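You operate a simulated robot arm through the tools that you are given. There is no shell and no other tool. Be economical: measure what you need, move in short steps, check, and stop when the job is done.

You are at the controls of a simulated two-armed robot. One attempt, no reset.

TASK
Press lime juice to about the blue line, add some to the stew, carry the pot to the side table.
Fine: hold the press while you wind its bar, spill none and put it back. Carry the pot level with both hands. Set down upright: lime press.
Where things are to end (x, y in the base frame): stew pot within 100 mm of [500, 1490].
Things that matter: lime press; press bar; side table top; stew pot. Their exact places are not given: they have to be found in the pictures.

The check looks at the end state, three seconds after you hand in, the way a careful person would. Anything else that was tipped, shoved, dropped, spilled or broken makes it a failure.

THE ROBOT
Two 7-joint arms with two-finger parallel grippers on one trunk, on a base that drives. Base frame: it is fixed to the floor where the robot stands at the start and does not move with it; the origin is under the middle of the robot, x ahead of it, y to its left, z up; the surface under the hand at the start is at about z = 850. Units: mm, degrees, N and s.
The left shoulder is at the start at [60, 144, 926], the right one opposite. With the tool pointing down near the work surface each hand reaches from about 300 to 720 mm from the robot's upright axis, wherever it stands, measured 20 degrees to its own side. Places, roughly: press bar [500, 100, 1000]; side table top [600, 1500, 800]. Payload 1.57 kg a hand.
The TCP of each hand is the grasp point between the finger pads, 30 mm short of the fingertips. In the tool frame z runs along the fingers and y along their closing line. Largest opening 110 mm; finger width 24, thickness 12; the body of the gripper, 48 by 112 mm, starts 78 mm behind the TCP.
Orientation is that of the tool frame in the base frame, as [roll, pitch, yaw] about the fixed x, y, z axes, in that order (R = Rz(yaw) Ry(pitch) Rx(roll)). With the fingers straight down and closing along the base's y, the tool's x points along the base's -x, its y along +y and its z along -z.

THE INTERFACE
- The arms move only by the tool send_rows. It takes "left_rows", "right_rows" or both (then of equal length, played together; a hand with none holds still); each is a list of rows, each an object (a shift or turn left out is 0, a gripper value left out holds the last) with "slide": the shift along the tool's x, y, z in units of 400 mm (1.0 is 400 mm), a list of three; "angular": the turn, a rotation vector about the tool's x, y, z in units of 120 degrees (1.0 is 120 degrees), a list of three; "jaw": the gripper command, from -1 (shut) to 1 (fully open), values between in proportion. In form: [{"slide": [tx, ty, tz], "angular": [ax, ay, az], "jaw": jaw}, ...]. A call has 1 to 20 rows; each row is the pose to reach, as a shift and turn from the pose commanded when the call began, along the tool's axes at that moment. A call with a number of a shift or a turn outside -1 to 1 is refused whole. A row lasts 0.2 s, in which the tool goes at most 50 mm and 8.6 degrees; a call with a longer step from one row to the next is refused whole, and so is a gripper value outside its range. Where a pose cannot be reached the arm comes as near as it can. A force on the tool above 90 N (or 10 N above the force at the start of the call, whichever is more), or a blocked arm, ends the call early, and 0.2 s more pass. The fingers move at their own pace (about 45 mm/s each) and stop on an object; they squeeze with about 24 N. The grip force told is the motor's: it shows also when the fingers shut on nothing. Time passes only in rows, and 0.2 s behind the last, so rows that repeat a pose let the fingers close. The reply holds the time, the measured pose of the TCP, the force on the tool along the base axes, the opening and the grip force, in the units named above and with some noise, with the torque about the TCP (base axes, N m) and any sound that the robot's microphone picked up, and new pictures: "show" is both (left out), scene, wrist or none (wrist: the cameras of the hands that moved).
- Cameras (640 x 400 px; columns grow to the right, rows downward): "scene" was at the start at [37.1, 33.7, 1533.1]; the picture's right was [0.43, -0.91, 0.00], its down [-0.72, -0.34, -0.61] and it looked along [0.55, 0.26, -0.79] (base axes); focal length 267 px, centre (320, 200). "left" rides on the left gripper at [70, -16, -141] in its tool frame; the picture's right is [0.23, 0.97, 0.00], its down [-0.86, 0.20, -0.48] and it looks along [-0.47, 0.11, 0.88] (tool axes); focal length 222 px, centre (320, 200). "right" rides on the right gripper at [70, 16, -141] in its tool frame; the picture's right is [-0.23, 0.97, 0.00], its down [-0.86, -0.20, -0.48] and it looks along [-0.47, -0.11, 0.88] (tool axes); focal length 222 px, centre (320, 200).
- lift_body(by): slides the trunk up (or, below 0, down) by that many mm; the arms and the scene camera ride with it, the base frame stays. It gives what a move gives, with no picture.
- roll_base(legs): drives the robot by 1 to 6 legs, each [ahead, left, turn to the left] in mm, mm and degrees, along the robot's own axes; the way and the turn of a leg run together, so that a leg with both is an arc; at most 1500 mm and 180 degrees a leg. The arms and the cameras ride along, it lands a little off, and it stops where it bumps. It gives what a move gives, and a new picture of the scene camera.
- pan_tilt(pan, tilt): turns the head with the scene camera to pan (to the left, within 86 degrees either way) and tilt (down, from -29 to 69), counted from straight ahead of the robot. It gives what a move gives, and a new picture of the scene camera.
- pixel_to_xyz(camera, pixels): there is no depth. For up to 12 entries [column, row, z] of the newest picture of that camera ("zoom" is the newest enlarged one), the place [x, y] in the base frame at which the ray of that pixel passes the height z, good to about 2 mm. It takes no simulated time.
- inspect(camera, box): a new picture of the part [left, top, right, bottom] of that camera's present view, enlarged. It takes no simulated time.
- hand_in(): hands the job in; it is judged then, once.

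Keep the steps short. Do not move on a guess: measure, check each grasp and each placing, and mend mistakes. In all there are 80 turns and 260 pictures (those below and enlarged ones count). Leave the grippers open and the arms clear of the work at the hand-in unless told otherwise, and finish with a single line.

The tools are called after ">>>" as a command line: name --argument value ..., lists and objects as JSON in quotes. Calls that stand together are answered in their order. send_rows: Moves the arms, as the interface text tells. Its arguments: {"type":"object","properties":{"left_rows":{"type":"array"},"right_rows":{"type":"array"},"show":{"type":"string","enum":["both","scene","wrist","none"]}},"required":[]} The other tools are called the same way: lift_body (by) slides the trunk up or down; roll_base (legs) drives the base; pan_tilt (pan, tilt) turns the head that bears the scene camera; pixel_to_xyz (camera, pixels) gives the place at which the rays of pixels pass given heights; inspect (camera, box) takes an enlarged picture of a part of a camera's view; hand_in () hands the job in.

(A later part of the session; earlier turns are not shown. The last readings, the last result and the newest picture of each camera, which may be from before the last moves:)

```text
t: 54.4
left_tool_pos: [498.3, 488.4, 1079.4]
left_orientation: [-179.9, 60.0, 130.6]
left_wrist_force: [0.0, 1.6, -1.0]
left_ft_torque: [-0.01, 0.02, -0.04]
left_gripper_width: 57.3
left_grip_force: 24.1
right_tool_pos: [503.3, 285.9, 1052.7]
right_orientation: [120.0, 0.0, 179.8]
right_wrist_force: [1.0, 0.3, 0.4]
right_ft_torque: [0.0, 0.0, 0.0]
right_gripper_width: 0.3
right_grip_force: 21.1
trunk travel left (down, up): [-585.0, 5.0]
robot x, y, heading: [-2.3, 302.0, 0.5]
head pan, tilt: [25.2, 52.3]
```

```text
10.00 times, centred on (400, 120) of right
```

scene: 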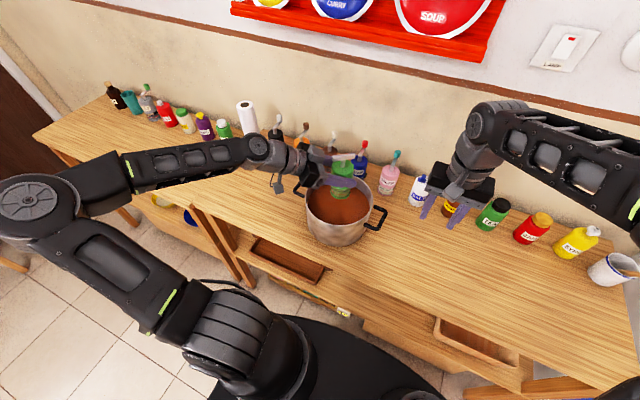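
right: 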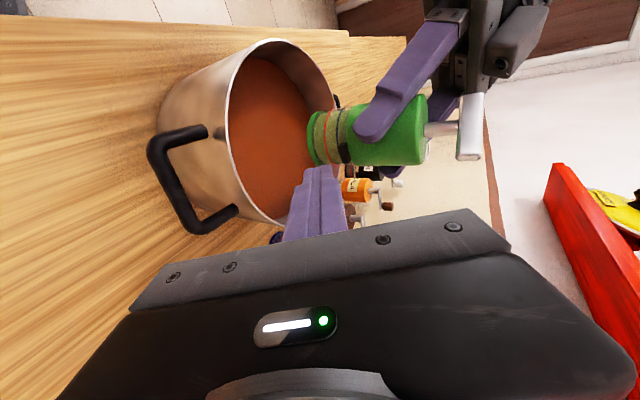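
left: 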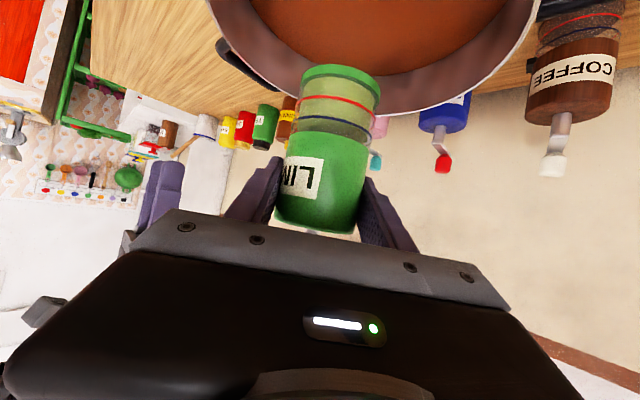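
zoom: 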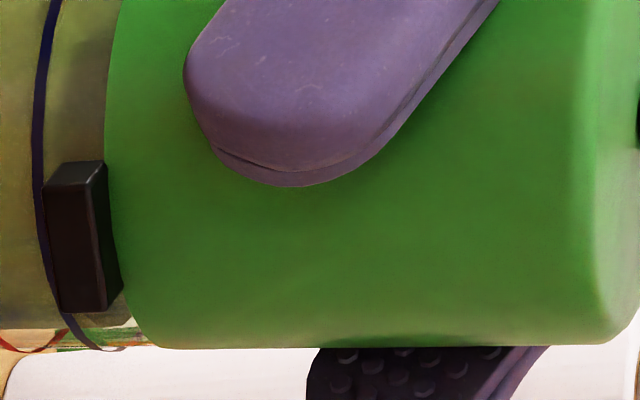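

The box looks like a fixed spout facing -y. I'll tilt the press about base x through the grip point, so its top goes toward -y. That keeps the spout over the stew. First 35° with a pause.

>>> send_rows --left_rows '[{"angular": [-0.0187, 0.0447, 0.0325]}, {"angular": [-0.0374, 0.0894, 0.065]}, {"angular": [-0.0562, 0.134, 0.0975]}, {"angular": [-0.0749, 0.1787, 0.13]}, {"angular": [-0.0936, 0.2234, 0.1625]}, {"angular": [-0.0936, 0.2234, 0.1625]}, {"angular": [-0.0936, 0.2234, 0.1625]}]' --show "scene"

>>> inspect --camera "right" --box '[320, 60, 480, 200]'

>>> inspect --camera "left" --box '[220, 0, 420, 240]'

```text
t: 56.0
left_tool_pos: [499.1, 489.3, 1078.2]
left_orientation: [155.0, 29.3, 112.0]
left_wrist_force: [0.5, -0.8, -0.7]
left_ft_torque: [-0.05, 0.02, 0.01]
left_gripper_width: 57.1
left_grip_force: 24.2
right_tool_pos: [502.9, 286.2, 1052.8]
right_orientation: [119.9, 0.1, 179.7]
right_wrist_force: [0.1, 0.2, -0.2]
right_ft_torque: [0.0, 0.0, 0.03]
right_gripper_width: 0.2
right_grip_force: 20.6
trunk travel left (down, up): [-585.0, 5.0]
robot x, y, heading: [-1.6, 296.7, 0.7]
head pan, tilt: [25.2, 52.3]
```

scene: 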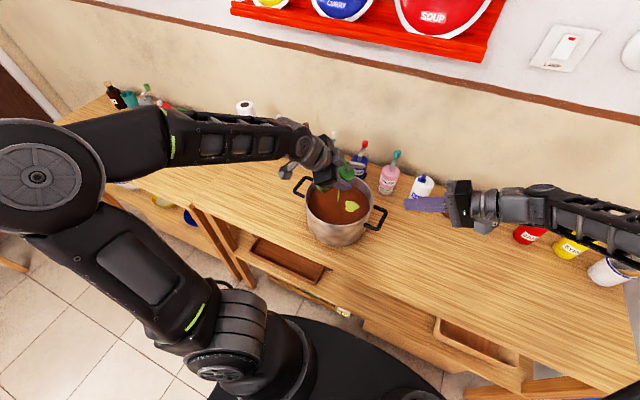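

```text
2.86 times, centred on (400, 130) of right
```

zoom: 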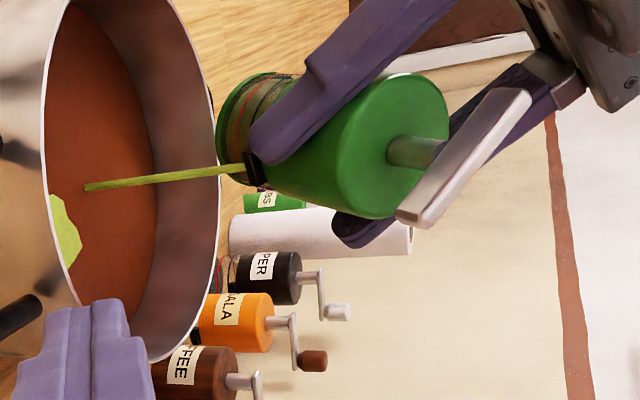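

```text
1.67 times, centred on (320, 120) of left
```

zoom: 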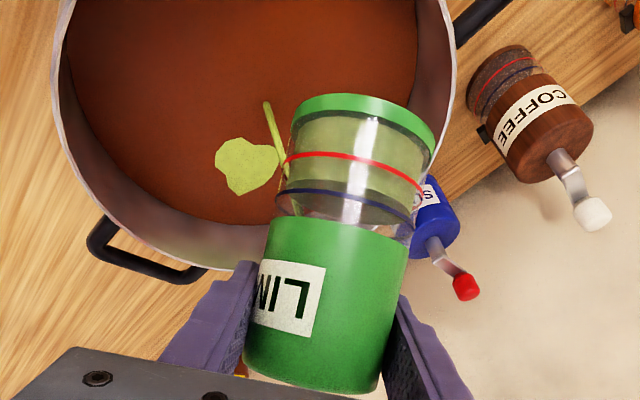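

It pours: a stream runs from the spout into the stew. I'll hold 0.8 s more, then turn the press upright again.

>>> send_rows --left_rows '[{}, {}, {}, {}, {"angular": [0.0187, -0.0447, -0.0325]}, {"angular": [0.0374, -0.0894, -0.065]}, {"angular": [0.0562, -0.134, -0.0975]}, {"angular": [0.0749, -0.1787, -0.13]}, {"angular": [0.0936, -0.2234, -0.1625]}, {"angular": [0.0936, -0.2234, -0.1625]}]' --show "scene"

>>> inspect --camera "right" --box '[320, 60, 480, 200]'

>>> inspect --camera "left" --box '[220, 0, 420, 240]'

```text
t: 58.2
left_tool_pos: [498.3, 488.4, 1078.4]
left_orientation: [-179.8, 60.0, 130.6]
left_wrist_force: [1.1, 0.5, -1.7]
left_ft_torque: [0.02, 0.01, -0.02]
left_gripper_width: 56.7
left_grip_force: 24.3
right_tool_pos: [503.2, 285.5, 1052.9]
right_orientation: [119.9, 0.0, 179.7]
right_wrist_force: [0.3, -0.3, 0.6]
right_ft_torque: [-0.03, -0.01, 0.0]
right_gripper_width: 0.1
right_grip_force: 21.5
trunk travel left (down, up): [-585.0, 5.0]
robot x, y, heading: [1.8, 301.3, 0.6]
head pan, tilt: [25.2, 52.3]
```

scene: 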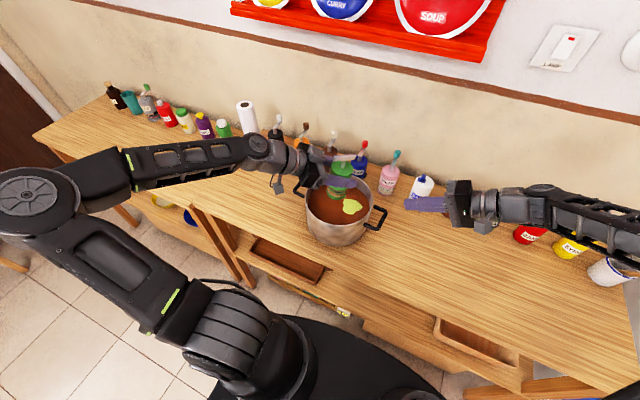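

```text
2.86 times, centred on (400, 130) of right
```

zoom: 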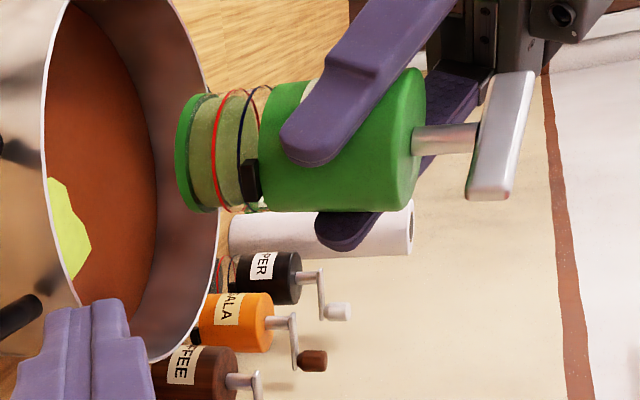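

```text
1.67 times, centred on (320, 120) of left
```

zoom: 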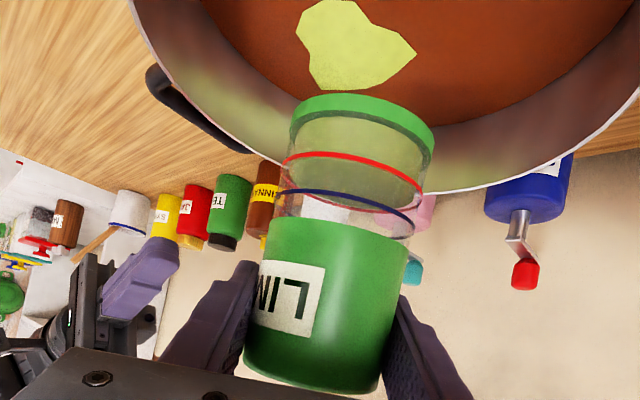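

Some juice is in the stew and the level left in the chamber is near the red line. Now back: the left hand reverses its shift, then the base drives 300 mm to the right.

>>> send_rows --left_rows '[{"slide": [-0.0135, -0.051, 0.0233]}, {"slide": [-0.027, -0.102, 0.0467]}, {"slide": [-0.0405, -0.153, 0.07]}, {"slide": [-0.0405, -0.153, 0.07]}]' --show "none"

>>> roll_base --legs '[[0, -300, 0]]'

```text
t: 59.2
left_tool_pos: [474.2, 424.5, 1078.1]
left_orientation: [180.0, 60.0, 130.5]
left_wrist_force: [-0.6, 0.0, -0.7]
left_ft_torque: [-0.01, -0.01, -0.01]
left_gripper_width: 57.0
left_grip_force: 23.9
right_tool_pos: [502.5, 285.8, 1052.9]
right_orientation: [120.0, 0.0, 179.8]
right_wrist_force: [-0.4, 0.2, 0.9]
right_ft_torque: [-0.01, 0.03, -0.02]
right_gripper_width: 0.2
right_grip_force: 21.7
trunk travel left (down, up): [-585.0, 5.0]
robot x, y, heading: [-0.6, 295.4, 0.1]
head pan, tilt: [25.2, 52.3]
```

```text
t: 61.3
left_tool_pos: [476.6, 122.5, 1078.9]
left_orientation: [-179.9, 59.9, 130.5]
left_wrist_force: [0.2, -0.7, -1.6]
left_ft_torque: [0.02, 0.02, 0.05]
left_gripper_width: 57.1
left_grip_force: 23.6
right_tool_pos: [506.9, -16.4, 1052.1]
right_orientation: [119.9, -0.1, 179.6]
right_wrist_force: [0.6, -0.1, -0.6]
right_ft_torque: [0.01, 0.0, 0.02]
right_gripper_width: 0.2
right_grip_force: 21.8
trunk travel left (down, up): [-585.0, 5.0]
robot x, y, heading: [-0.2, -4.4, 0.5]
head pan, tilt: [25.2, 52.3]
```

scene: 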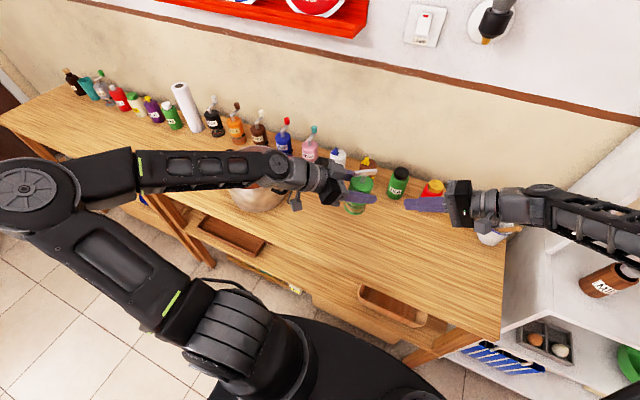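

Back over the original spot (476.6,122.5). I'll lower the left hand 142 mm first and look before touching down.

>>> send_rows --left_rows '[{"slide": [0.06, 0, 0.0346]}, {"slide": [0.12, 0, 0.0693]}, {"slide": [0.18, 0, 0.104]}, {"slide": [0.24, 0, 0.1386]}, {"slide": [0.285, 0, 0.1645]}, {"slide": [0.3075, 0, 0.1775]}, {"slide": [0.3075, 0, 0.1775]}]' --show "none"

>>> inspect --camera "right" --box '[320, 0, 540, 200]'

>>> inspect --camera "left" --box '[220, 0, 420, 240]'

```text
t: 62.9
left_tool_pos: [477.3, 123.3, 936.1]
left_orientation: [179.9, 60.0, 130.4]
left_wrist_force: [-0.3, 0.3, -0.7]
left_ft_torque: [0.01, 0.02, 0.01]
left_gripper_width: 57.2
left_grip_force: 23.9
right_tool_pos: [505.1, -15.9, 1052.5]
right_orientation: [120.0, 0.0, 179.8]
right_wrist_force: [0.0, 0.3, -0.6]
right_ft_torque: [0.01, 0.0, -0.03]
right_gripper_width: 0.1
right_grip_force: 21.1
trunk travel left (down, up): [-585.0, 5.0]
robot x, y, heading: [1.9, -7.0, 0.5]
head pan, tilt: [25.2, 52.3]
```

```text
2.00 times, centred on (430, 100) of right
```

zoom: 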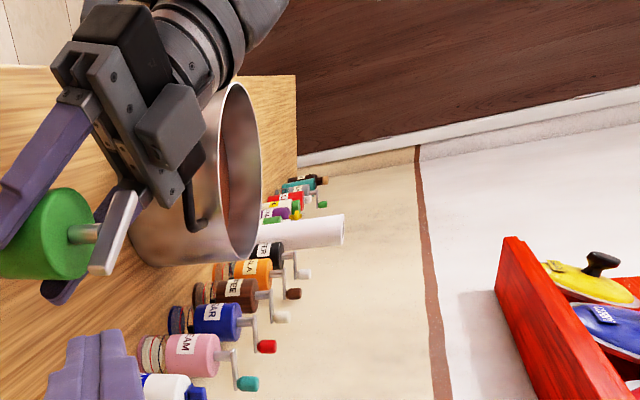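

```text
1.67 times, centred on (320, 120) of left
```

zoom: 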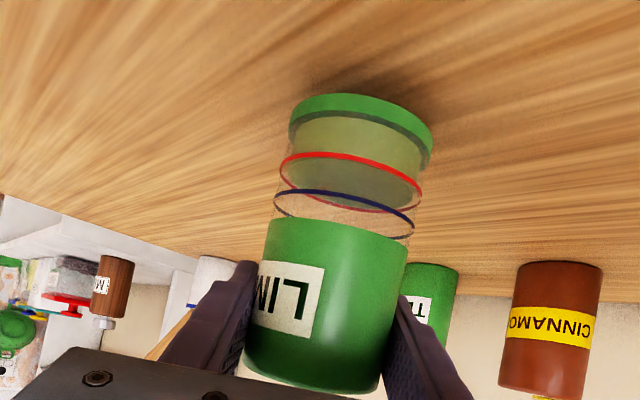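

Close to the table, so I'll lower 8 mm in 2 mm steps and read the force.

>>> send_rows --left_rows '[{"slide": [0.0043, 0, 0.0025]}, {"slide": [0.0087, 0, 0.005]}, {"slide": [0.013, 0, 0.0075]}, {"slide": [0.0173, 0, 0.01]}, {"slide": [0.0173, 0, 0.01]}]' --show "none"

>>> inspect --camera "left" --box '[220, 0, 420, 240]'

```text
t: 64.1
left_tool_pos: [475.5, 123.2, 929.2]
left_orientation: [179.8, 60.1, 130.4]
left_wrist_force: [0.0, 0.5, 6.4]
left_ft_torque: [-0.07, -0.1, 0.01]
left_gripper_width: 56.9
left_grip_force: 23.9
right_tool_pos: [505.7, -14.0, 1053.4]
right_orientation: [119.9, 0.0, 179.6]
right_wrist_force: [-0.5, 0.2, 0.1]
right_ft_torque: [0.0, -0.03, 0.01]
right_gripper_width: 0.0
right_grip_force: 21.2
trunk travel left (down, up): [-585.0, 5.0]
robot x, y, heading: [2.6, -2.9, 0.3]
head pan, tilt: [25.2, 52.3]
```

```text
1.67 times, centred on (320, 120) of left
```

zoom: 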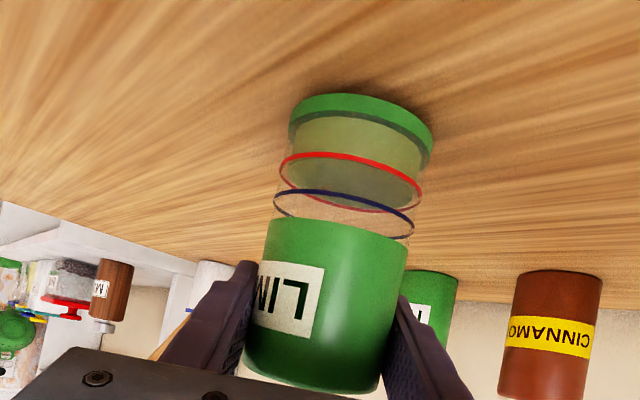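

Touched down with 6 N. I'll open the left hand and check that the press stands.

>>> send_rows --left_rows '[{"jaw": 0.1}, {"jaw": 0.2}, {"jaw": 0.4}, {"jaw": 0.8}, {"jaw": 1}, {"jaw": 1}]' --show "none"

>>> inspect --camera "left" --box '[220, 0, 420, 240]'

>>> inspect --camera "scene" --box '[300, 150, 420, 250]'

```text
t: 65.5
left_tool_pos: [476.4, 123.1, 929.4]
left_orientation: [179.9, 60.0, 130.6]
left_wrist_force: [0.2, -0.1, -0.5]
left_ft_torque: [-0.03, 0.0, -0.02]
left_gripper_width: 110.0
left_grip_force: 0.0
right_tool_pos: [506.9, -14.3, 1052.4]
right_orientation: [120.0, 0.0, 179.8]
right_wrist_force: [0.5, -0.3, 0.5]
right_ft_torque: [0.02, 0.0, -0.02]
right_gripper_width: 0.2
right_grip_force: 21.6
trunk travel left (down, up): [-585.0, 5.0]
robot x, y, heading: [2.2, -3.3, 0.0]
head pan, tilt: [25.2, 52.3]
```

```text
1.67 times, centred on (320, 120) of left
```

zoom: 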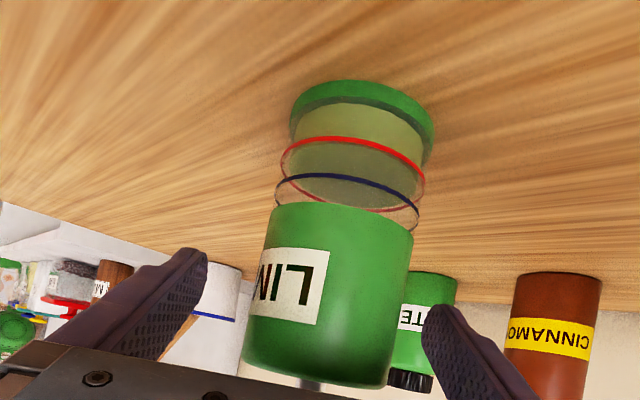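

```text
4.00 times, centred on (360, 200) of scene
```

zoom: 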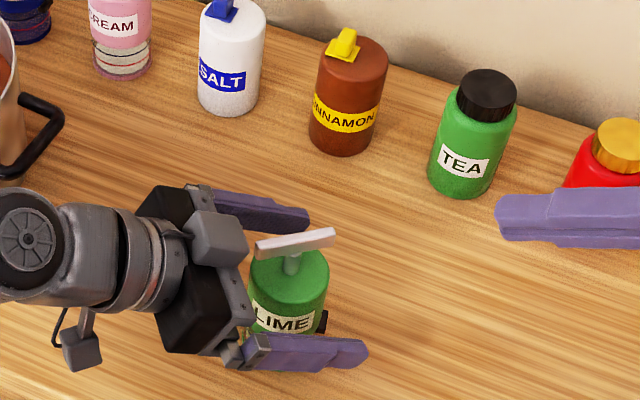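

The press stands upright with its spot unchanged. I'll back the left hand out along its fingers and then up, and turn the right hand back to straight down while lifting it.

>>> send_rows --left_rows '[{"slide": [0, 0, -0.06]}, {"slide": [0, 0, -0.14]}, {"slide": [0, 0, -0.22]}, {"slide": [0, 0, -0.3]}, {"slide": [0, 0, -0.38]}, {"slide": [0, 0, -0.46]}, {"slide": [0, 0, -0.46]}, {"slide": [0, 0, -0.46]}, {"slide": [0, 0, -0.46]}, {"slide": [0, 0, -0.46]}]' --right_rows '[{"slide": [0, -0.03, -0.052], "jaw": -1}, {"slide": [0, -0.06, -0.104]}, {"slide": [0, -0.06, -0.104], "angular": [0.0625, 0, 0]}, {"slide": [0, -0.06, -0.104], "angular": [0.125, 0, 0]}, {"slide": [0, -0.06, -0.104], "angular": [0.1875, 0, 0]}, {"slide": [0, -0.06, -0.104], "angular": [0.25, 0, 0]}, {"slide": [0, -0.06, -0.104], "angular": [0.3125, 0, 0]}, {"slide": [0, -0.06, -0.104], "angular": [0.375, 0, 0]}, {"slide": [0, -0.06, -0.104], "angular": [0.4375, 0, 0]}, {"slide": [0, -0.06, -0.104], "angular": [0.5, 0, 0]}]' --show "scene"

```text
t: 67.7
left_tool_pos: [374.3, 246.5, 1020.8]
left_orientation: [-179.8, 60.1, 130.5]
left_wrist_force: [0.1, 0.4, 0.3]
left_ft_torque: [0.01, 0.03, 0.0]
left_gripper_width: 109.7
left_grip_force: 0.1
right_tool_pos: [505.2, -63.7, 1053.2]
right_orientation: [-179.9, 0.1, 179.7]
right_wrist_force: [-0.1, 0.3, -0.2]
right_ft_torque: [-0.02, 0.03, 0.02]
right_gripper_width: 0.0
right_grip_force: 21.1
trunk travel left (down, up): [-585.0, 5.0]
robot x, y, heading: [2.9, -3.8, 0.7]
head pan, tilt: [25.2, 52.3]
```

scene: 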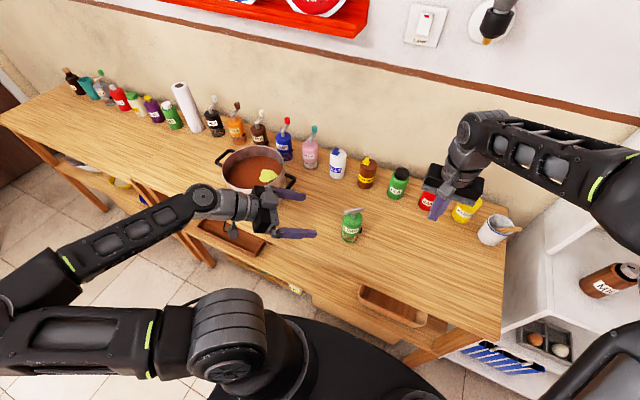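

The press stands alone. I'll turn the left hand back to straight down and raise both hands, opening the right one.

>>> send_rows --left_rows '[{"slide": [-0.04, 0, -0.02], "angular": [-0.0218, 0.0467, -0.0377]}, {"slide": [-0.08, 0, -0.04], "angular": [-0.0435, 0.0933, -0.0754]}, {"slide": [-0.12, 0, -0.06], "angular": [-0.0653, 0.14, -0.1131]}, {"slide": [-0.13, 0, -0.075], "angular": [-0.0871, 0.1866, -0.1508]}, {"slide": [-0.13, 0, -0.075], "angular": [-0.1089, 0.2333, -0.1885]}, {"slide": [-0.13, 0, -0.075], "angular": [-0.1306, 0.28, -0.2262]}, {"slide": [-0.13, 0, -0.075], "angular": [-0.1524, 0.3266, -0.2639]}, {"slide": [-0.13, 0, -0.075], "angular": [-0.1742, 0.3733, -0.3016]}, {"slide": [-0.13, 0, -0.075], "angular": [-0.1959, 0.4199, -0.3393]}, {"slide": [-0.13, 0, -0.075], "angular": [-0.2177, 0.4666, -0.377]}]' --right_rows '[{"slide": [0, -0.03, -0.05], "jaw": 0.2}, {"slide": [0, -0.06, -0.1], "jaw": 0.2}, {"slide": [0, -0.09, -0.1]}, {"slide": [0, -0.12, -0.1]}, {"slide": [0, -0.15, -0.1]}, {"slide": [0, -0.18, -0.1]}, {"slide": [0, -0.2, -0.1]}, {"slide": [0, -0.215, -0.1]}, {"slide": [0, -0.215, -0.1]}, {"slide": [0, -0.215, -0.1]}]' --show "none"

>>> roll_base --legs '[[0, 495, 0]]'

>>> pan_tilt --pan 70 --tilt 45

>>> pan_tilt --pan 0 --tilt 55

```text
t: 69.9
left_tool_pos: [373.5, 244.5, 1080.4]
left_orientation: [180.0, -0.1, -179.5]
left_wrist_force: [0.9, 0.1, -0.1]
left_ft_torque: [0.01, -0.01, 0.03]
left_gripper_width: 109.9
left_grip_force: 0.2
right_tool_pos: [506.6, -149.0, 1092.3]
right_orientation: [179.9, -0.1, 179.7]
right_wrist_force: [-0.6, -0.6, 0.1]
right_ft_torque: [-0.01, 0.03, 0.0]
right_gripper_width: 65.9
right_grip_force: 0.1
trunk travel left (down, up): [-585.0, 5.0]
robot x, y, heading: [0.1, -2.5, 0.6]
head pan, tilt: [25.2, 52.3]
```

```text
t: 72.8
left_tool_pos: [365.6, 740.4, 1080.9]
left_orientation: [180.0, 0.0, -179.1]
left_wrist_force: [-0.3, 0.5, 0.0]
left_ft_torque: [-0.03, 0.0, -0.03]
left_gripper_width: 109.8
left_grip_force: 0.1
right_tool_pos: [500.6, 348.4, 1093.8]
right_orientation: [-179.9, -0.1, -179.9]
right_wrist_force: [0.8, -0.2, 0.9]
right_ft_torque: [-0.05, 0.0, -0.04]
right_gripper_width: 65.9
right_grip_force: 0.1
trunk travel left (down, up): [-585.0, 5.0]
robot x, y, heading: [-3.3, 489.2, 1.2]
head pan, tilt: [25.2, 52.3]
```

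scene: 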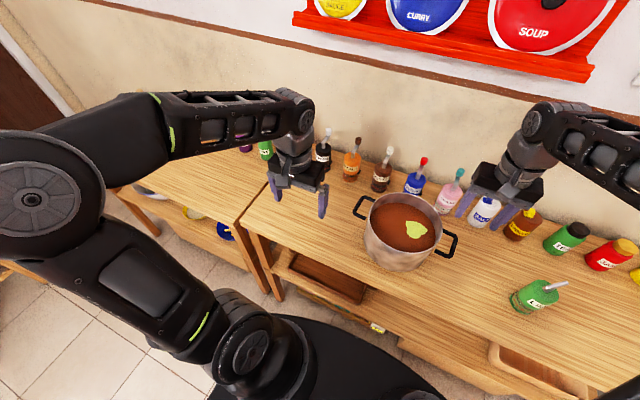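

```text
t: 73.9
left_tool_pos: [364.4, 739.2, 1079.2]
left_orientation: [-180.0, 0.0, -179.1]
left_wrist_force: [-0.2, 0.3, 0.2]
left_ft_torque: [-0.02, 0.02, 0.02]
left_gripper_width: 109.9
left_grip_force: 0.1
right_tool_pos: [500.7, 347.7, 1092.4]
right_orientation: [180.0, -0.1, 180.0]
right_wrist_force: [-0.1, 0.4, -0.2]
right_ft_torque: [0.02, 0.01, -0.01]
right_gripper_width: 65.9
right_grip_force: 0.2
trunk travel left (down, up): [-585.0, 5.0]
robot x, y, heading: [-3.0, 489.6, 0.9]
head pan, tilt: [70.0, 45.0]
```

scene: 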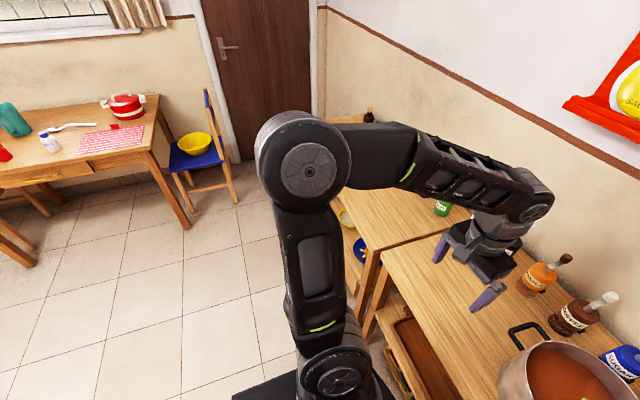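

```text
t: 75.3
left_tool_pos: [364.1, 740.5, 1080.3]
left_orientation: [180.0, 0.2, -179.0]
left_wrist_force: [0.5, 0.1, -0.4]
left_ft_torque: [0.01, -0.02, -0.03]
left_gripper_width: 109.8
left_grip_force: 0.1
right_tool_pos: [501.5, 347.2, 1092.6]
right_orientation: [-180.0, -0.1, -180.0]
right_wrist_force: [-0.4, 0.9, -0.6]
right_ft_torque: [-0.01, 0.02, -0.03]
right_gripper_width: 66.1
right_grip_force: 0.1
trunk travel left (down, up): [-585.0, 5.0]
robot x, y, heading: [-3.4, 491.5, 1.0]
head pan, tilt: [0.0, 55.0]
```

scene: 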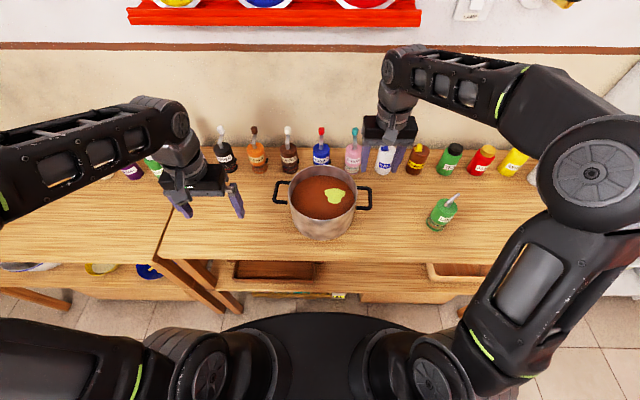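

Good centred view: the main table ends at the seam on the left and the side table adjoins it. I'll measure the pot and its handles.

>>> inspect --camera "scene" --box '[260, 150, 390, 250]'

>>> pixel_to_xyz --camera "zoom" --pixels '[[150, 200, 965], [475, 200, 965], [315, 75, 965], [315, 282, 965], [65, 180, 930], [65, 240, 930], [550, 175, 930], [550, 235, 930], [110, 150, 930], [520, 145, 930], [310, 432, 850]]'

```text
4.00 times, centred on (325, 200) of scene
```

zoom: 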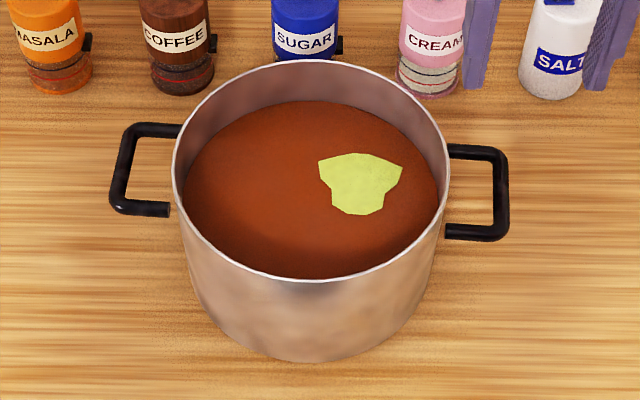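

```text
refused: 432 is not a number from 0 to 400
```

>>> pixel_to_xyz --camera "zoom" --pixels '[[172, 170, 965], [450, 165, 965], [310, 61, 965], [315, 280, 965], [124, 168, 930], [500, 192, 930], [124, 168, 940], [500, 192, 940], [135, 127, 935], [118, 208, 935], [315, 361, 850], [500, 235, 935]]'

>>> inspect --camera "right" --box '[320, 0, 640, 240]'

>>> inspect --camera "left" --box '[0, 0, 400, 240]'

```text
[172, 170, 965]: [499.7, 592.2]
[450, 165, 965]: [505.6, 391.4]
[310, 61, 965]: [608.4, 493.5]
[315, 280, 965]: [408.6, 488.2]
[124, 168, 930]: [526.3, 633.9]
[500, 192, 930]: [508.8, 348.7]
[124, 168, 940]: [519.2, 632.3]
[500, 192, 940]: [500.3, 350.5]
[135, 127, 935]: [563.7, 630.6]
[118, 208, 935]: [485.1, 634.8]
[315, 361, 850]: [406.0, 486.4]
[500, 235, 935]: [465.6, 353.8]
```

```text
1.67 times, centred on (480, 120) of right
```

zoom: 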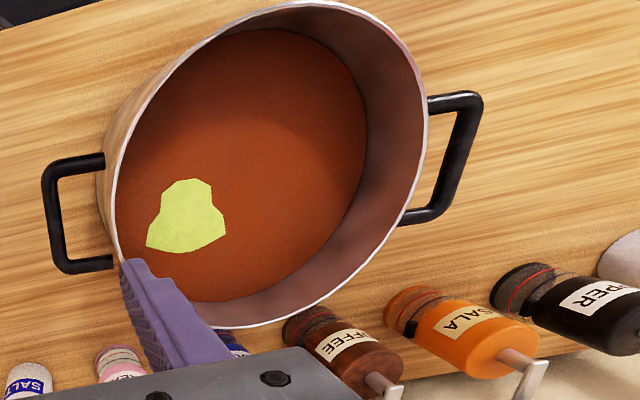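

```text
1.60 times, centred on (200, 120) of left
```

zoom: 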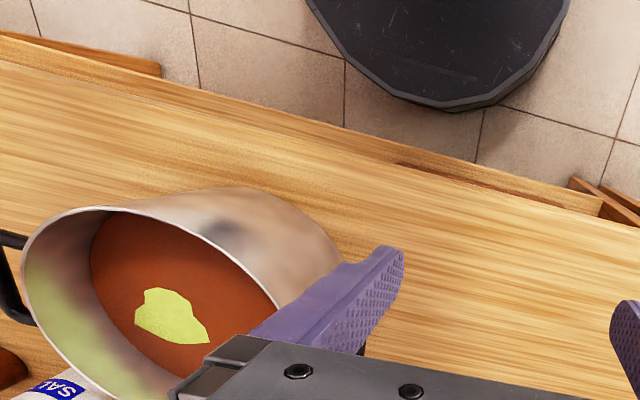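

>>> inspect --camera "right" --box '[320, 0, 640, 240]'

>>> pixel_to_xyz --camera "zoom" --pixels '[[460, 156, 910], [460, 156, 930], [460, 156, 950], [53, 217, 910], [53, 217, 930], [53, 217, 950], [48, 172, 930], [62, 262, 930]]'

```text
1.67 times, centred on (480, 120) of right
```

zoom: 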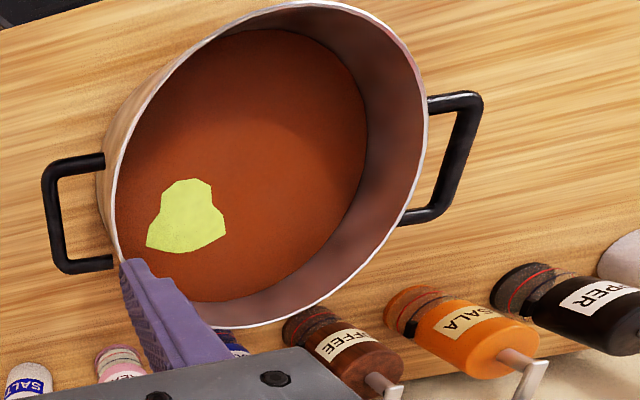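

```text
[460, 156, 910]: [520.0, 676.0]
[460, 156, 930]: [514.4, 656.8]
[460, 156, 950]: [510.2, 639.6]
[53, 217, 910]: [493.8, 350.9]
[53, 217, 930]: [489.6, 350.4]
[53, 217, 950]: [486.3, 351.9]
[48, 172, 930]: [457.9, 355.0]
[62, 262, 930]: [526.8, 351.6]
```

Triangulating, the handle bars are at z≈957, the right at (486,353) and the left at (507,629), so the pot is turned about 4.4°. I'll bring both hands above the bars at z 1050, yawed to match, with the openings narrowed to 36 mm.

>>> send_rows --left_rows '[{"slide": [-0.07, -0.057, 0.0], "angular": [0, 0, 0.01], "jaw": -0.345}, {"slide": [-0.14, -0.113, 0.0], "angular": [0, 0, 0.02]}, {"slide": [-0.21, -0.17, 0.02], "angular": [0, 0, 0.03]}, {"slide": [-0.28, -0.226, 0.05], "angular": [0, 0, 0.044]}, {"slide": [-0.352, -0.283, 0.075], "angular": [0, 0, 0.044]}, {"slide": [-0.352, -0.283, 0.075], "angular": [0, 0, 0.044]}]' --right_rows '[{"slide": [0.01, 0.003, 0.02], "angular": [0, 0, 0.01], "jaw": -0.345}, {"slide": [0.02, 0.007, 0.04], "angular": [0, 0, 0.02]}, {"slide": [0.03, 0.01, 0.06], "angular": [0, 0, 0.03]}, {"slide": [0.0375, 0.01375, 0.08], "angular": [0, 0, 0.037]}, {"slide": [0.0375, 0.01375, 0.106], "angular": [0, 0, 0.037]}, {"slide": [0.0375, 0.01375, 0.106], "angular": [0, 0, 0.037]}]'

>>> inspect --camera "scene" --box '[240, 130, 400, 250]'

```text
t: 76.7
left_tool_pos: [506.7, 627.2, 1051.0]
left_orientation: [-180.0, 0.1, 175.7]
left_wrist_force: [-0.2, 0.1, -0.5]
left_ft_torque: [0.0, -0.02, 0.04]
left_gripper_width: 35.8
left_grip_force: 0.0
right_tool_pos: [485.7, 355.1, 1050.2]
right_orientation: [-179.9, 0.0, 175.7]
right_wrist_force: [-0.3, -0.2, 0.1]
right_ft_torque: [-0.02, 0.02, 0.01]
right_gripper_width: 36.1
right_grip_force: 0.1
trunk travel left (down, up): [-585.0, 5.0]
robot x, y, heading: [-6.5, 484.8, 0.8]
head pan, tilt: [0.0, 55.0]
```

scene: 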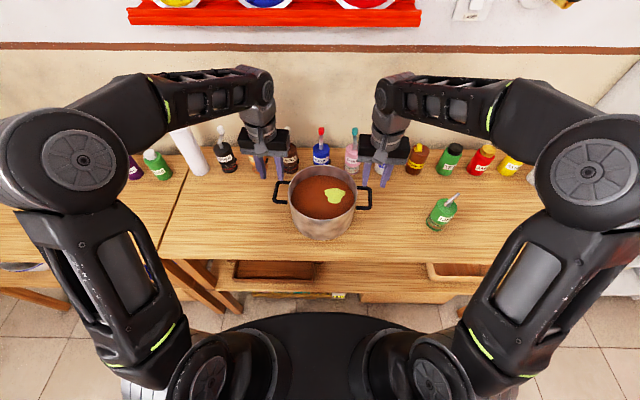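
right: 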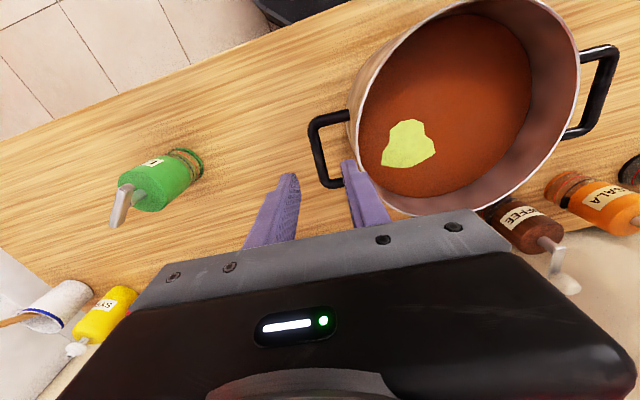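
left: 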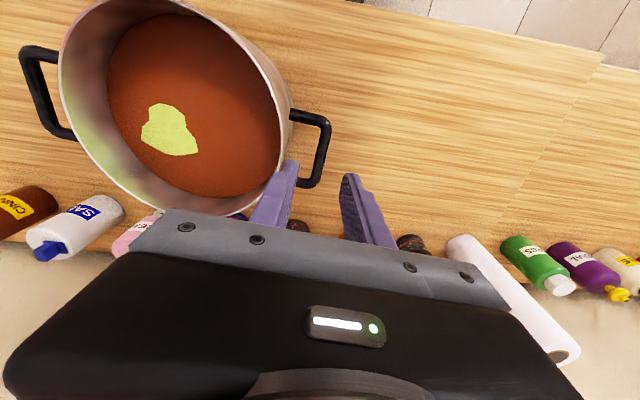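

```text
3.33 times, centred on (320, 190) of scene
```

zoom: 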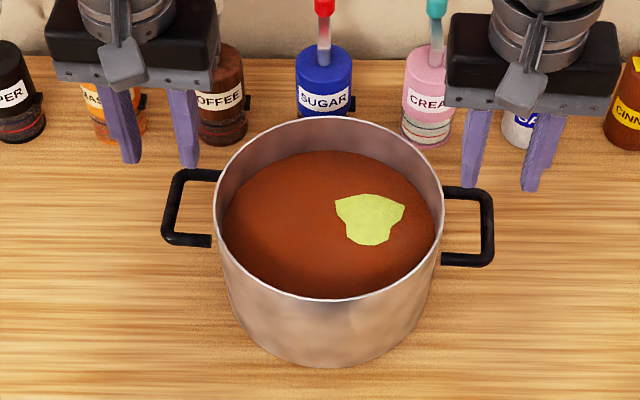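

>>> inspect --camera "right" --box '[280, 80, 400, 220]'

>>> pixel_to_xyz --camera "right" --pixels '[[313, 126, 955], [329, 184, 955], [318, 152, 945], [318, 152, 955], [318, 152, 965], [349, 112, 955]]'

>>> pixel_to_xyz --camera "left" --pixels '[[327, 121, 955], [313, 184, 955], [321, 152, 945], [321, 152, 955], [321, 152, 965], [30, 90, 955], [30, 90, 940]]'

```text
2.86 times, centred on (340, 150) of right
```

zoom: 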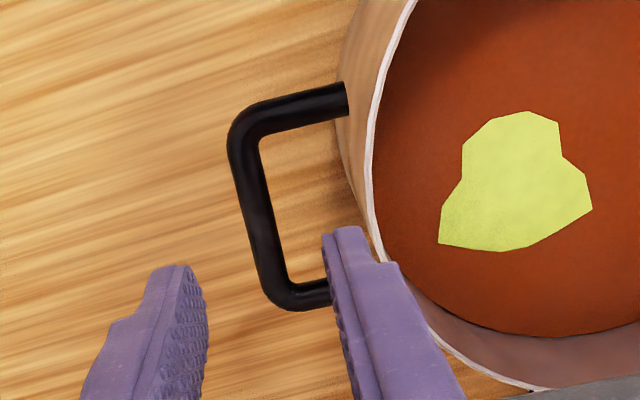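

```text
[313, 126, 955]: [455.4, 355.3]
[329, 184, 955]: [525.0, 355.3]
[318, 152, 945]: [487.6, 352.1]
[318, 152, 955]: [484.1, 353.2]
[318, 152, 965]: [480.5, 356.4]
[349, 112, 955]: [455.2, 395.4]
```

```text
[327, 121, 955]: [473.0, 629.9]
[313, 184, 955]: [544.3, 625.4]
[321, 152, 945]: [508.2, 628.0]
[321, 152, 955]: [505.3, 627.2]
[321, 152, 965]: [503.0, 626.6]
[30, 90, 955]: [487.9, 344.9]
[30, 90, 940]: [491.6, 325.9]
```

Wrist views agree: right bar (488,354.5), left bar (507,628). I'll narrow to 30 mm and descend 65 mm first, then check that the fingers straddle the bars.

>>> send_rows --left_rows '[{"slide": [0, 0.002, 0.0], "jaw": -0.455}, {"slide": [0, 0.002, 0.05]}, {"slide": [0, 0.002, 0.1]}, {"slide": [0, 0.002, 0.14]}, {"slide": [0, 0.002, 0.1625]}, {"slide": [0, 0.002, 0.1625]}]' --right_rows '[{"slide": [-0.004, 0, 0.0], "jaw": -0.455}, {"slide": [-0.004, 0, 0.05]}, {"slide": [-0.004, 0, 0.1]}, {"slide": [-0.004, 0, 0.14]}, {"slide": [-0.004, 0, 0.1625]}, {"slide": [-0.004, 0, 0.1625]}]' --show "none"

>>> inspect --camera "scene" --box '[260, 150, 390, 240]'

>>> inspect --camera "right" --box '[260, 80, 420, 240]'

>>> inspect --camera "left" --box '[220, 80, 380, 240]'

```text
t: 78.1
left_tool_pos: [507.1, 628.7, 984.3]
left_orientation: [-180.0, 0.0, 175.6]
left_wrist_force: [-1.4, 0.0, 1.2]
left_ft_torque: [0.01, -0.02, -0.02]
left_gripper_width: 29.8
left_grip_force: 0.0
right_tool_pos: [488.0, 352.7, 984.8]
right_orientation: [-180.0, 0.0, 175.6]
right_wrist_force: [0.1, -0.5, -0.3]
right_ft_torque: [-0.02, 0.0, 0.02]
right_gripper_width: 29.8
right_grip_force: 0.0
trunk travel left (down, up): [-585.0, 5.0]
robot x, y, heading: [-6.4, 491.3, 1.0]
head pan, tilt: [0.0, 55.0]
```

```text
4.44 times, centred on (325, 195) of scene
```

zoom: 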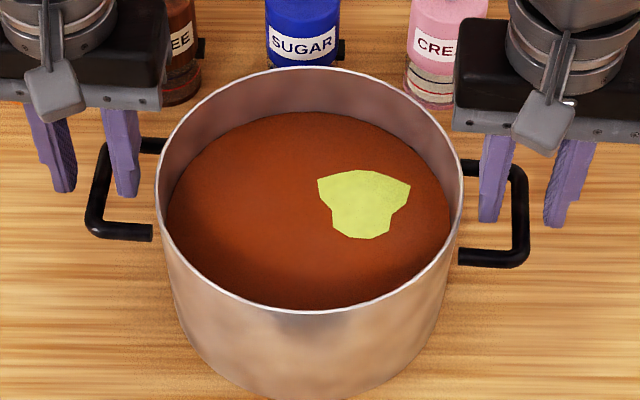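

```text
2.50 times, centred on (340, 160) of right
```

zoom: 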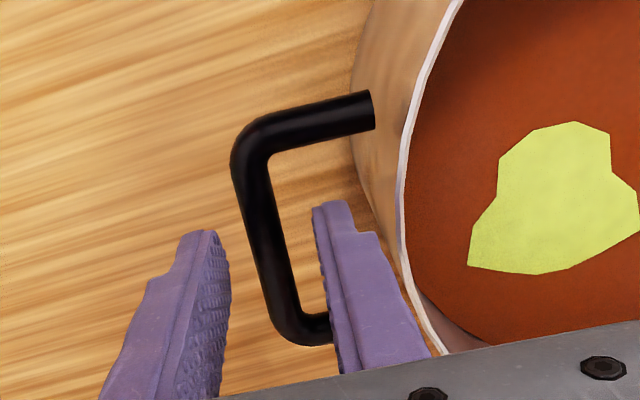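

```text
2.50 times, centred on (300, 160) of left
```

zoom: 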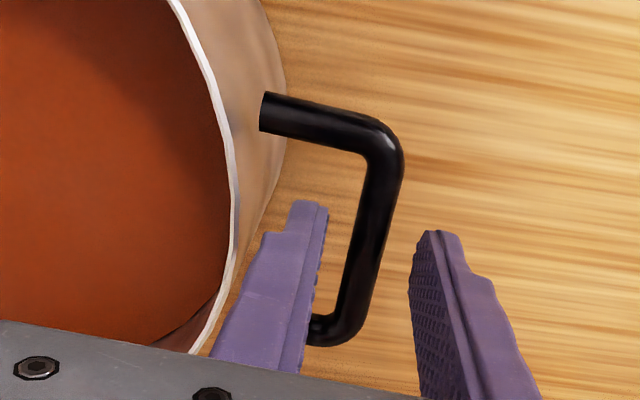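

Both pairs of fingers straddle the bars, with the inner fingers inside the loops. I'll go down 26 mm more and close both hands together.

>>> send_rows --left_rows '[{"slide": [0, 0, 0.03]}, {"slide": [0, 0, 0.065]}, {"slide": [0, 0, 0.065]}, {"slide": [0, 0, 0.065], "jaw": -1}, {"slide": [0, 0, 0.065], "jaw": -1}, {"slide": [0, 0, 0.065], "jaw": -1}, {"slide": [0, 0, 0.065], "jaw": -1}]' --right_rows '[{"slide": [0, 0, 0.03]}, {"slide": [0, 0, 0.065]}, {"slide": [0, 0, 0.065]}, {"slide": [0, 0, 0.065], "jaw": -1}, {"slide": [0, 0, 0.065], "jaw": -1}, {"slide": [0, 0, 0.065], "jaw": -1}, {"slide": [0, 0, 0.065], "jaw": -1}]' --show "both"

>>> inspect --camera "scene" --box '[260, 150, 390, 240]'

```text
t: 79.7
left_tool_pos: [508.3, 630.5, 959.5]
left_orientation: [179.9, -0.1, 175.7]
left_wrist_force: [-1.0, -2.7, -0.2]
left_ft_torque: [0.0, -0.03, -0.65]
left_gripper_width: 11.7
left_grip_force: 24.5
right_tool_pos: [487.6, 352.3, 958.4]
right_orientation: [179.9, 0.0, 175.7]
right_wrist_force: [0.3, -2.1, -0.5]
right_ft_torque: [-0.03, -0.02, 0.6]
right_gripper_width: 12.1
right_grip_force: 23.7
trunk travel left (down, up): [-585.0, 5.0]
robot x, y, heading: [-3.4, 489.3, 0.5]
head pan, tilt: [0.0, 55.0]
```

scene: 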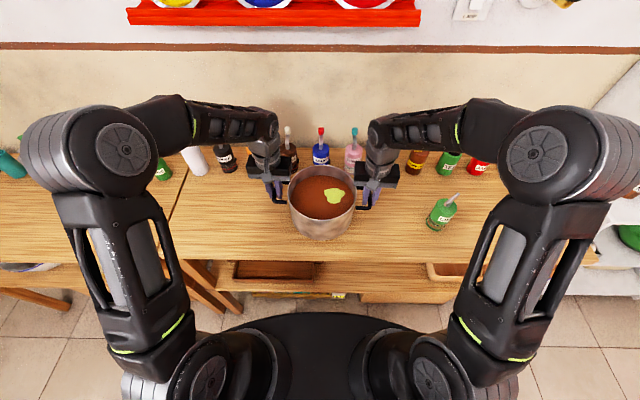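
right: 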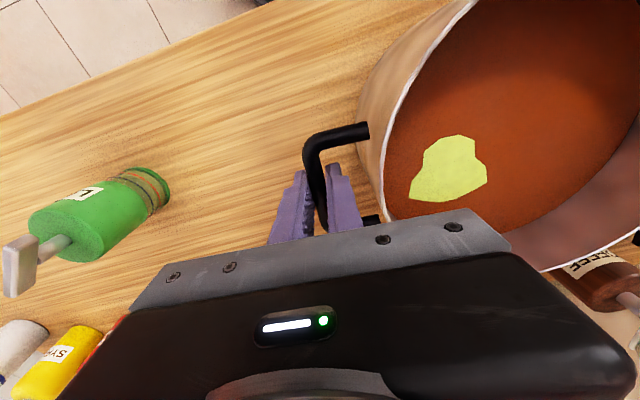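
left: 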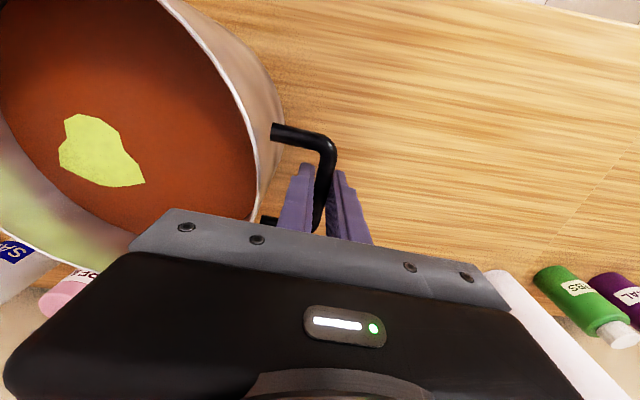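

```text
4.44 times, centred on (325, 195) of scene
```

zoom: 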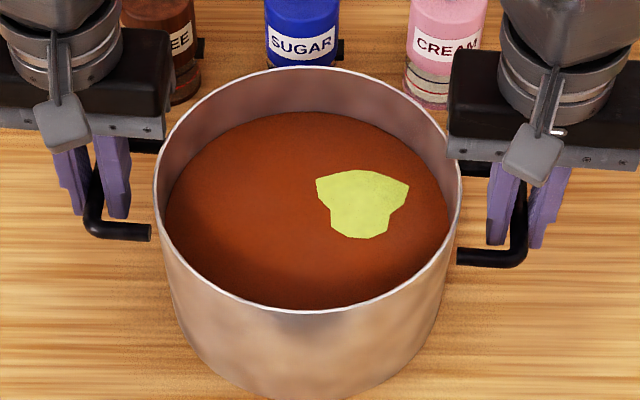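

Both bars are gripped at 12 mm with 24 N. I'll lift slowly, both hands together, by 40 mm.

>>> send_rows --left_rows '[{"slide": [0, 0, -0.01]}, {"slide": [0, 0, -0.025]}, {"slide": [0, 0, -0.05]}, {"slide": [0, 0, -0.075]}, {"slide": [0, 0, -0.1]}, {"slide": [0, 0, -0.1]}]' --right_rows '[{"slide": [0, 0, -0.01]}, {"slide": [0, 0, -0.025]}, {"slide": [0, 0, -0.05]}, {"slide": [0, 0, -0.075]}, {"slide": [0, 0, -0.1]}, {"slide": [0, 0, -0.1]}]' --show "scene"

>>> inspect --camera "scene" --box '[260, 150, 390, 240]'

```text
t: 81.1
left_tool_pos: [507.3, 628.5, 998.7]
left_orientation: [-180.0, -0.1, 175.6]
left_wrist_force: [-0.5, 2.3, -6.0]
left_ft_torque: [0.02, 0.04, -0.61]
left_gripper_width: 11.7
left_grip_force: 23.6
right_tool_pos: [488.8, 353.1, 998.8]
right_orientation: [-180.0, 0.0, 175.8]
right_wrist_force: [0.3, -4.0, -6.5]
right_ft_torque: [0.0, -0.02, 0.57]
right_gripper_width: 11.9
right_grip_force: 24.2
trunk travel left (down, up): [-585.0, 5.0]
robot x, y, heading: [-3.1, 489.7, 0.7]
head pan, tilt: [0.0, 55.0]
```

scene: 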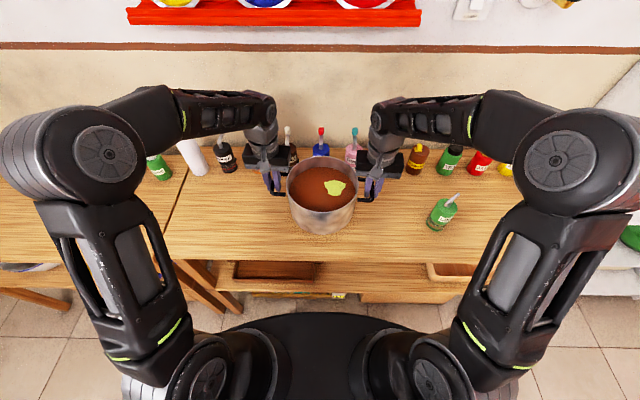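

```text
4.44 times, centred on (325, 195) of scene
```

zoom: 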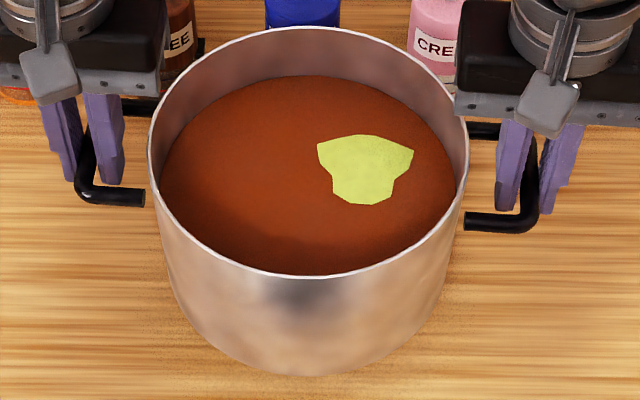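

The pot is lifted level, about 6 N on each hand. Before driving I'll look left at the side table and the floor.

>>> pan_tilt --pan 60 --tilt 38

>>> pan_tilt --pan 85 --tilt 40

```text
t: 82.4
left_tool_pos: [508.3, 628.2, 997.8]
left_orientation: [179.9, -0.2, 175.6]
left_wrist_force: [0.8, 7.4, -5.6]
left_ft_torque: [0.06, 0.09, -0.6]
left_gripper_width: 11.9
left_grip_force: 24.3
right_tool_pos: [488.9, 352.2, 997.7]
right_orientation: [-180.0, 0.0, 175.8]
right_wrist_force: [-0.1, -6.4, -5.8]
right_ft_torque: [-0.02, -0.04, 0.58]
right_gripper_width: 12.1
right_grip_force: 23.4
trunk travel left (down, up): [-585.0, 5.0]
robot x, y, heading: [-5.7, 489.4, 1.0]
head pan, tilt: [60.0, 38.0]
```

scene: 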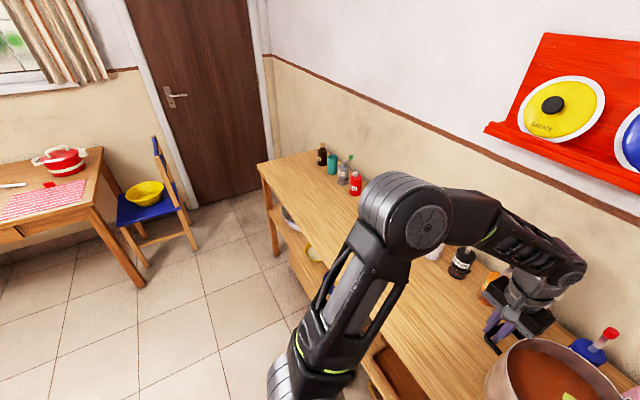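

```text
t: 83.3
left_tool_pos: [507.6, 629.0, 996.9]
left_orientation: [-179.9, -0.1, 175.6]
left_wrist_force: [0.1, 8.6, -5.4]
left_ft_torque: [0.06, 0.02, -0.58]
left_gripper_width: 12.0
left_grip_force: 23.7
right_tool_pos: [488.7, 352.4, 997.9]
right_orientation: [179.9, 0.0, 175.8]
right_wrist_force: [-0.8, -8.3, -5.7]
right_ft_torque: [-0.03, 0.03, 0.57]
right_gripper_width: 12.1
right_grip_force: 24.3
trunk travel left (down, up): [-585.0, 5.0]
robot x, y, heading: [-6.4, 486.2, 0.8]
head pan, tilt: [85.0, 40.0]
```

scene: 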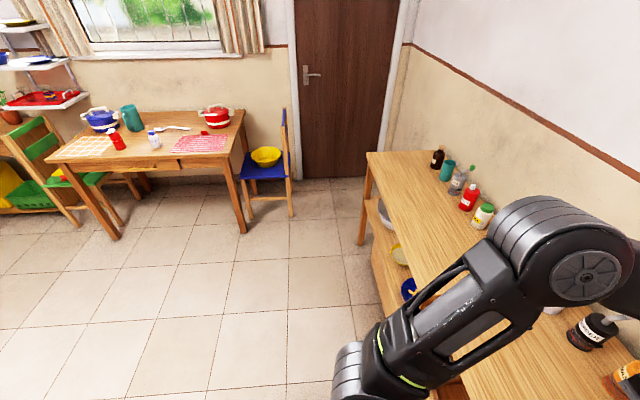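

>>> pixel_to_xyz --camera "scene" --pixels '[[366, 153, 800], [403, 290, 800], [437, 168, 800], [446, 180, 800], [465, 208, 800], [479, 228, 800], [243, 232, 0], [115, 238, 0], [292, 216, 0], [362, 244, 0], [245, 112, 750]]'

```text
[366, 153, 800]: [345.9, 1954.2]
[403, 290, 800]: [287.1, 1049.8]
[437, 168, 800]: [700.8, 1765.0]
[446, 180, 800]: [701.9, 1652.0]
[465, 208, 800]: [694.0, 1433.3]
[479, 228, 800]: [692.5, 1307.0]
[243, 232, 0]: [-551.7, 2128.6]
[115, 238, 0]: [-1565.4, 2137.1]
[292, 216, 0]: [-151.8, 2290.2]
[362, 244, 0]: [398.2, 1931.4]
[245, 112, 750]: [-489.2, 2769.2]
```

The side table front edge is at x≈300, it reaches y≈1950, and its bottles sit at x≈695. The pot's centre is now (498,491), so it needs about +1000 in y. I'll back off 120 mm to clear the bottles, then drive left in stages with the camera ahead.

>>> roll_base --legs '[[-120, 0, 0], [0, 500, 0]]'

```text
t: 87.1
left_tool_pos: [376.8, 1127.1, 997.3]
left_orientation: [180.0, -0.1, 175.5]
left_wrist_force: [0.6, 12.9, -6.2]
left_ft_torque: [0.02, -0.06, -0.63]
left_gripper_width: 11.9
left_grip_force: 23.6
right_tool_pos: [357.3, 850.8, 997.1]
right_orientation: [179.9, 0.0, 175.7]
right_wrist_force: [0.1, -12.8, -6.0]
right_ft_torque: [-0.06, 0.09, 0.54]
right_gripper_width: 12.1
right_grip_force: 24.6
trunk travel left (down, up): [-585.0, 5.0]
robot x, y, heading: [-136.1, 987.1, 1.0]
head pan, tilt: [85.0, 40.0]
```

scene: 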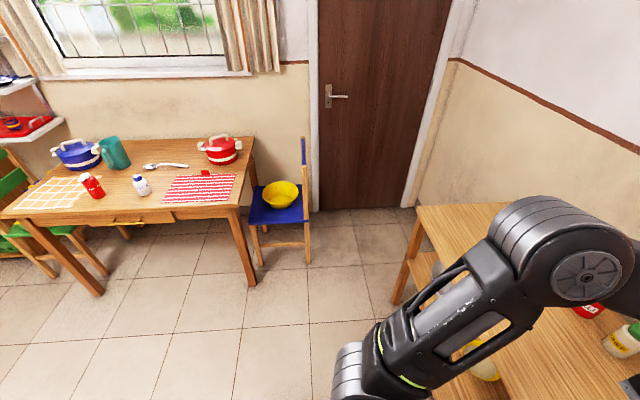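

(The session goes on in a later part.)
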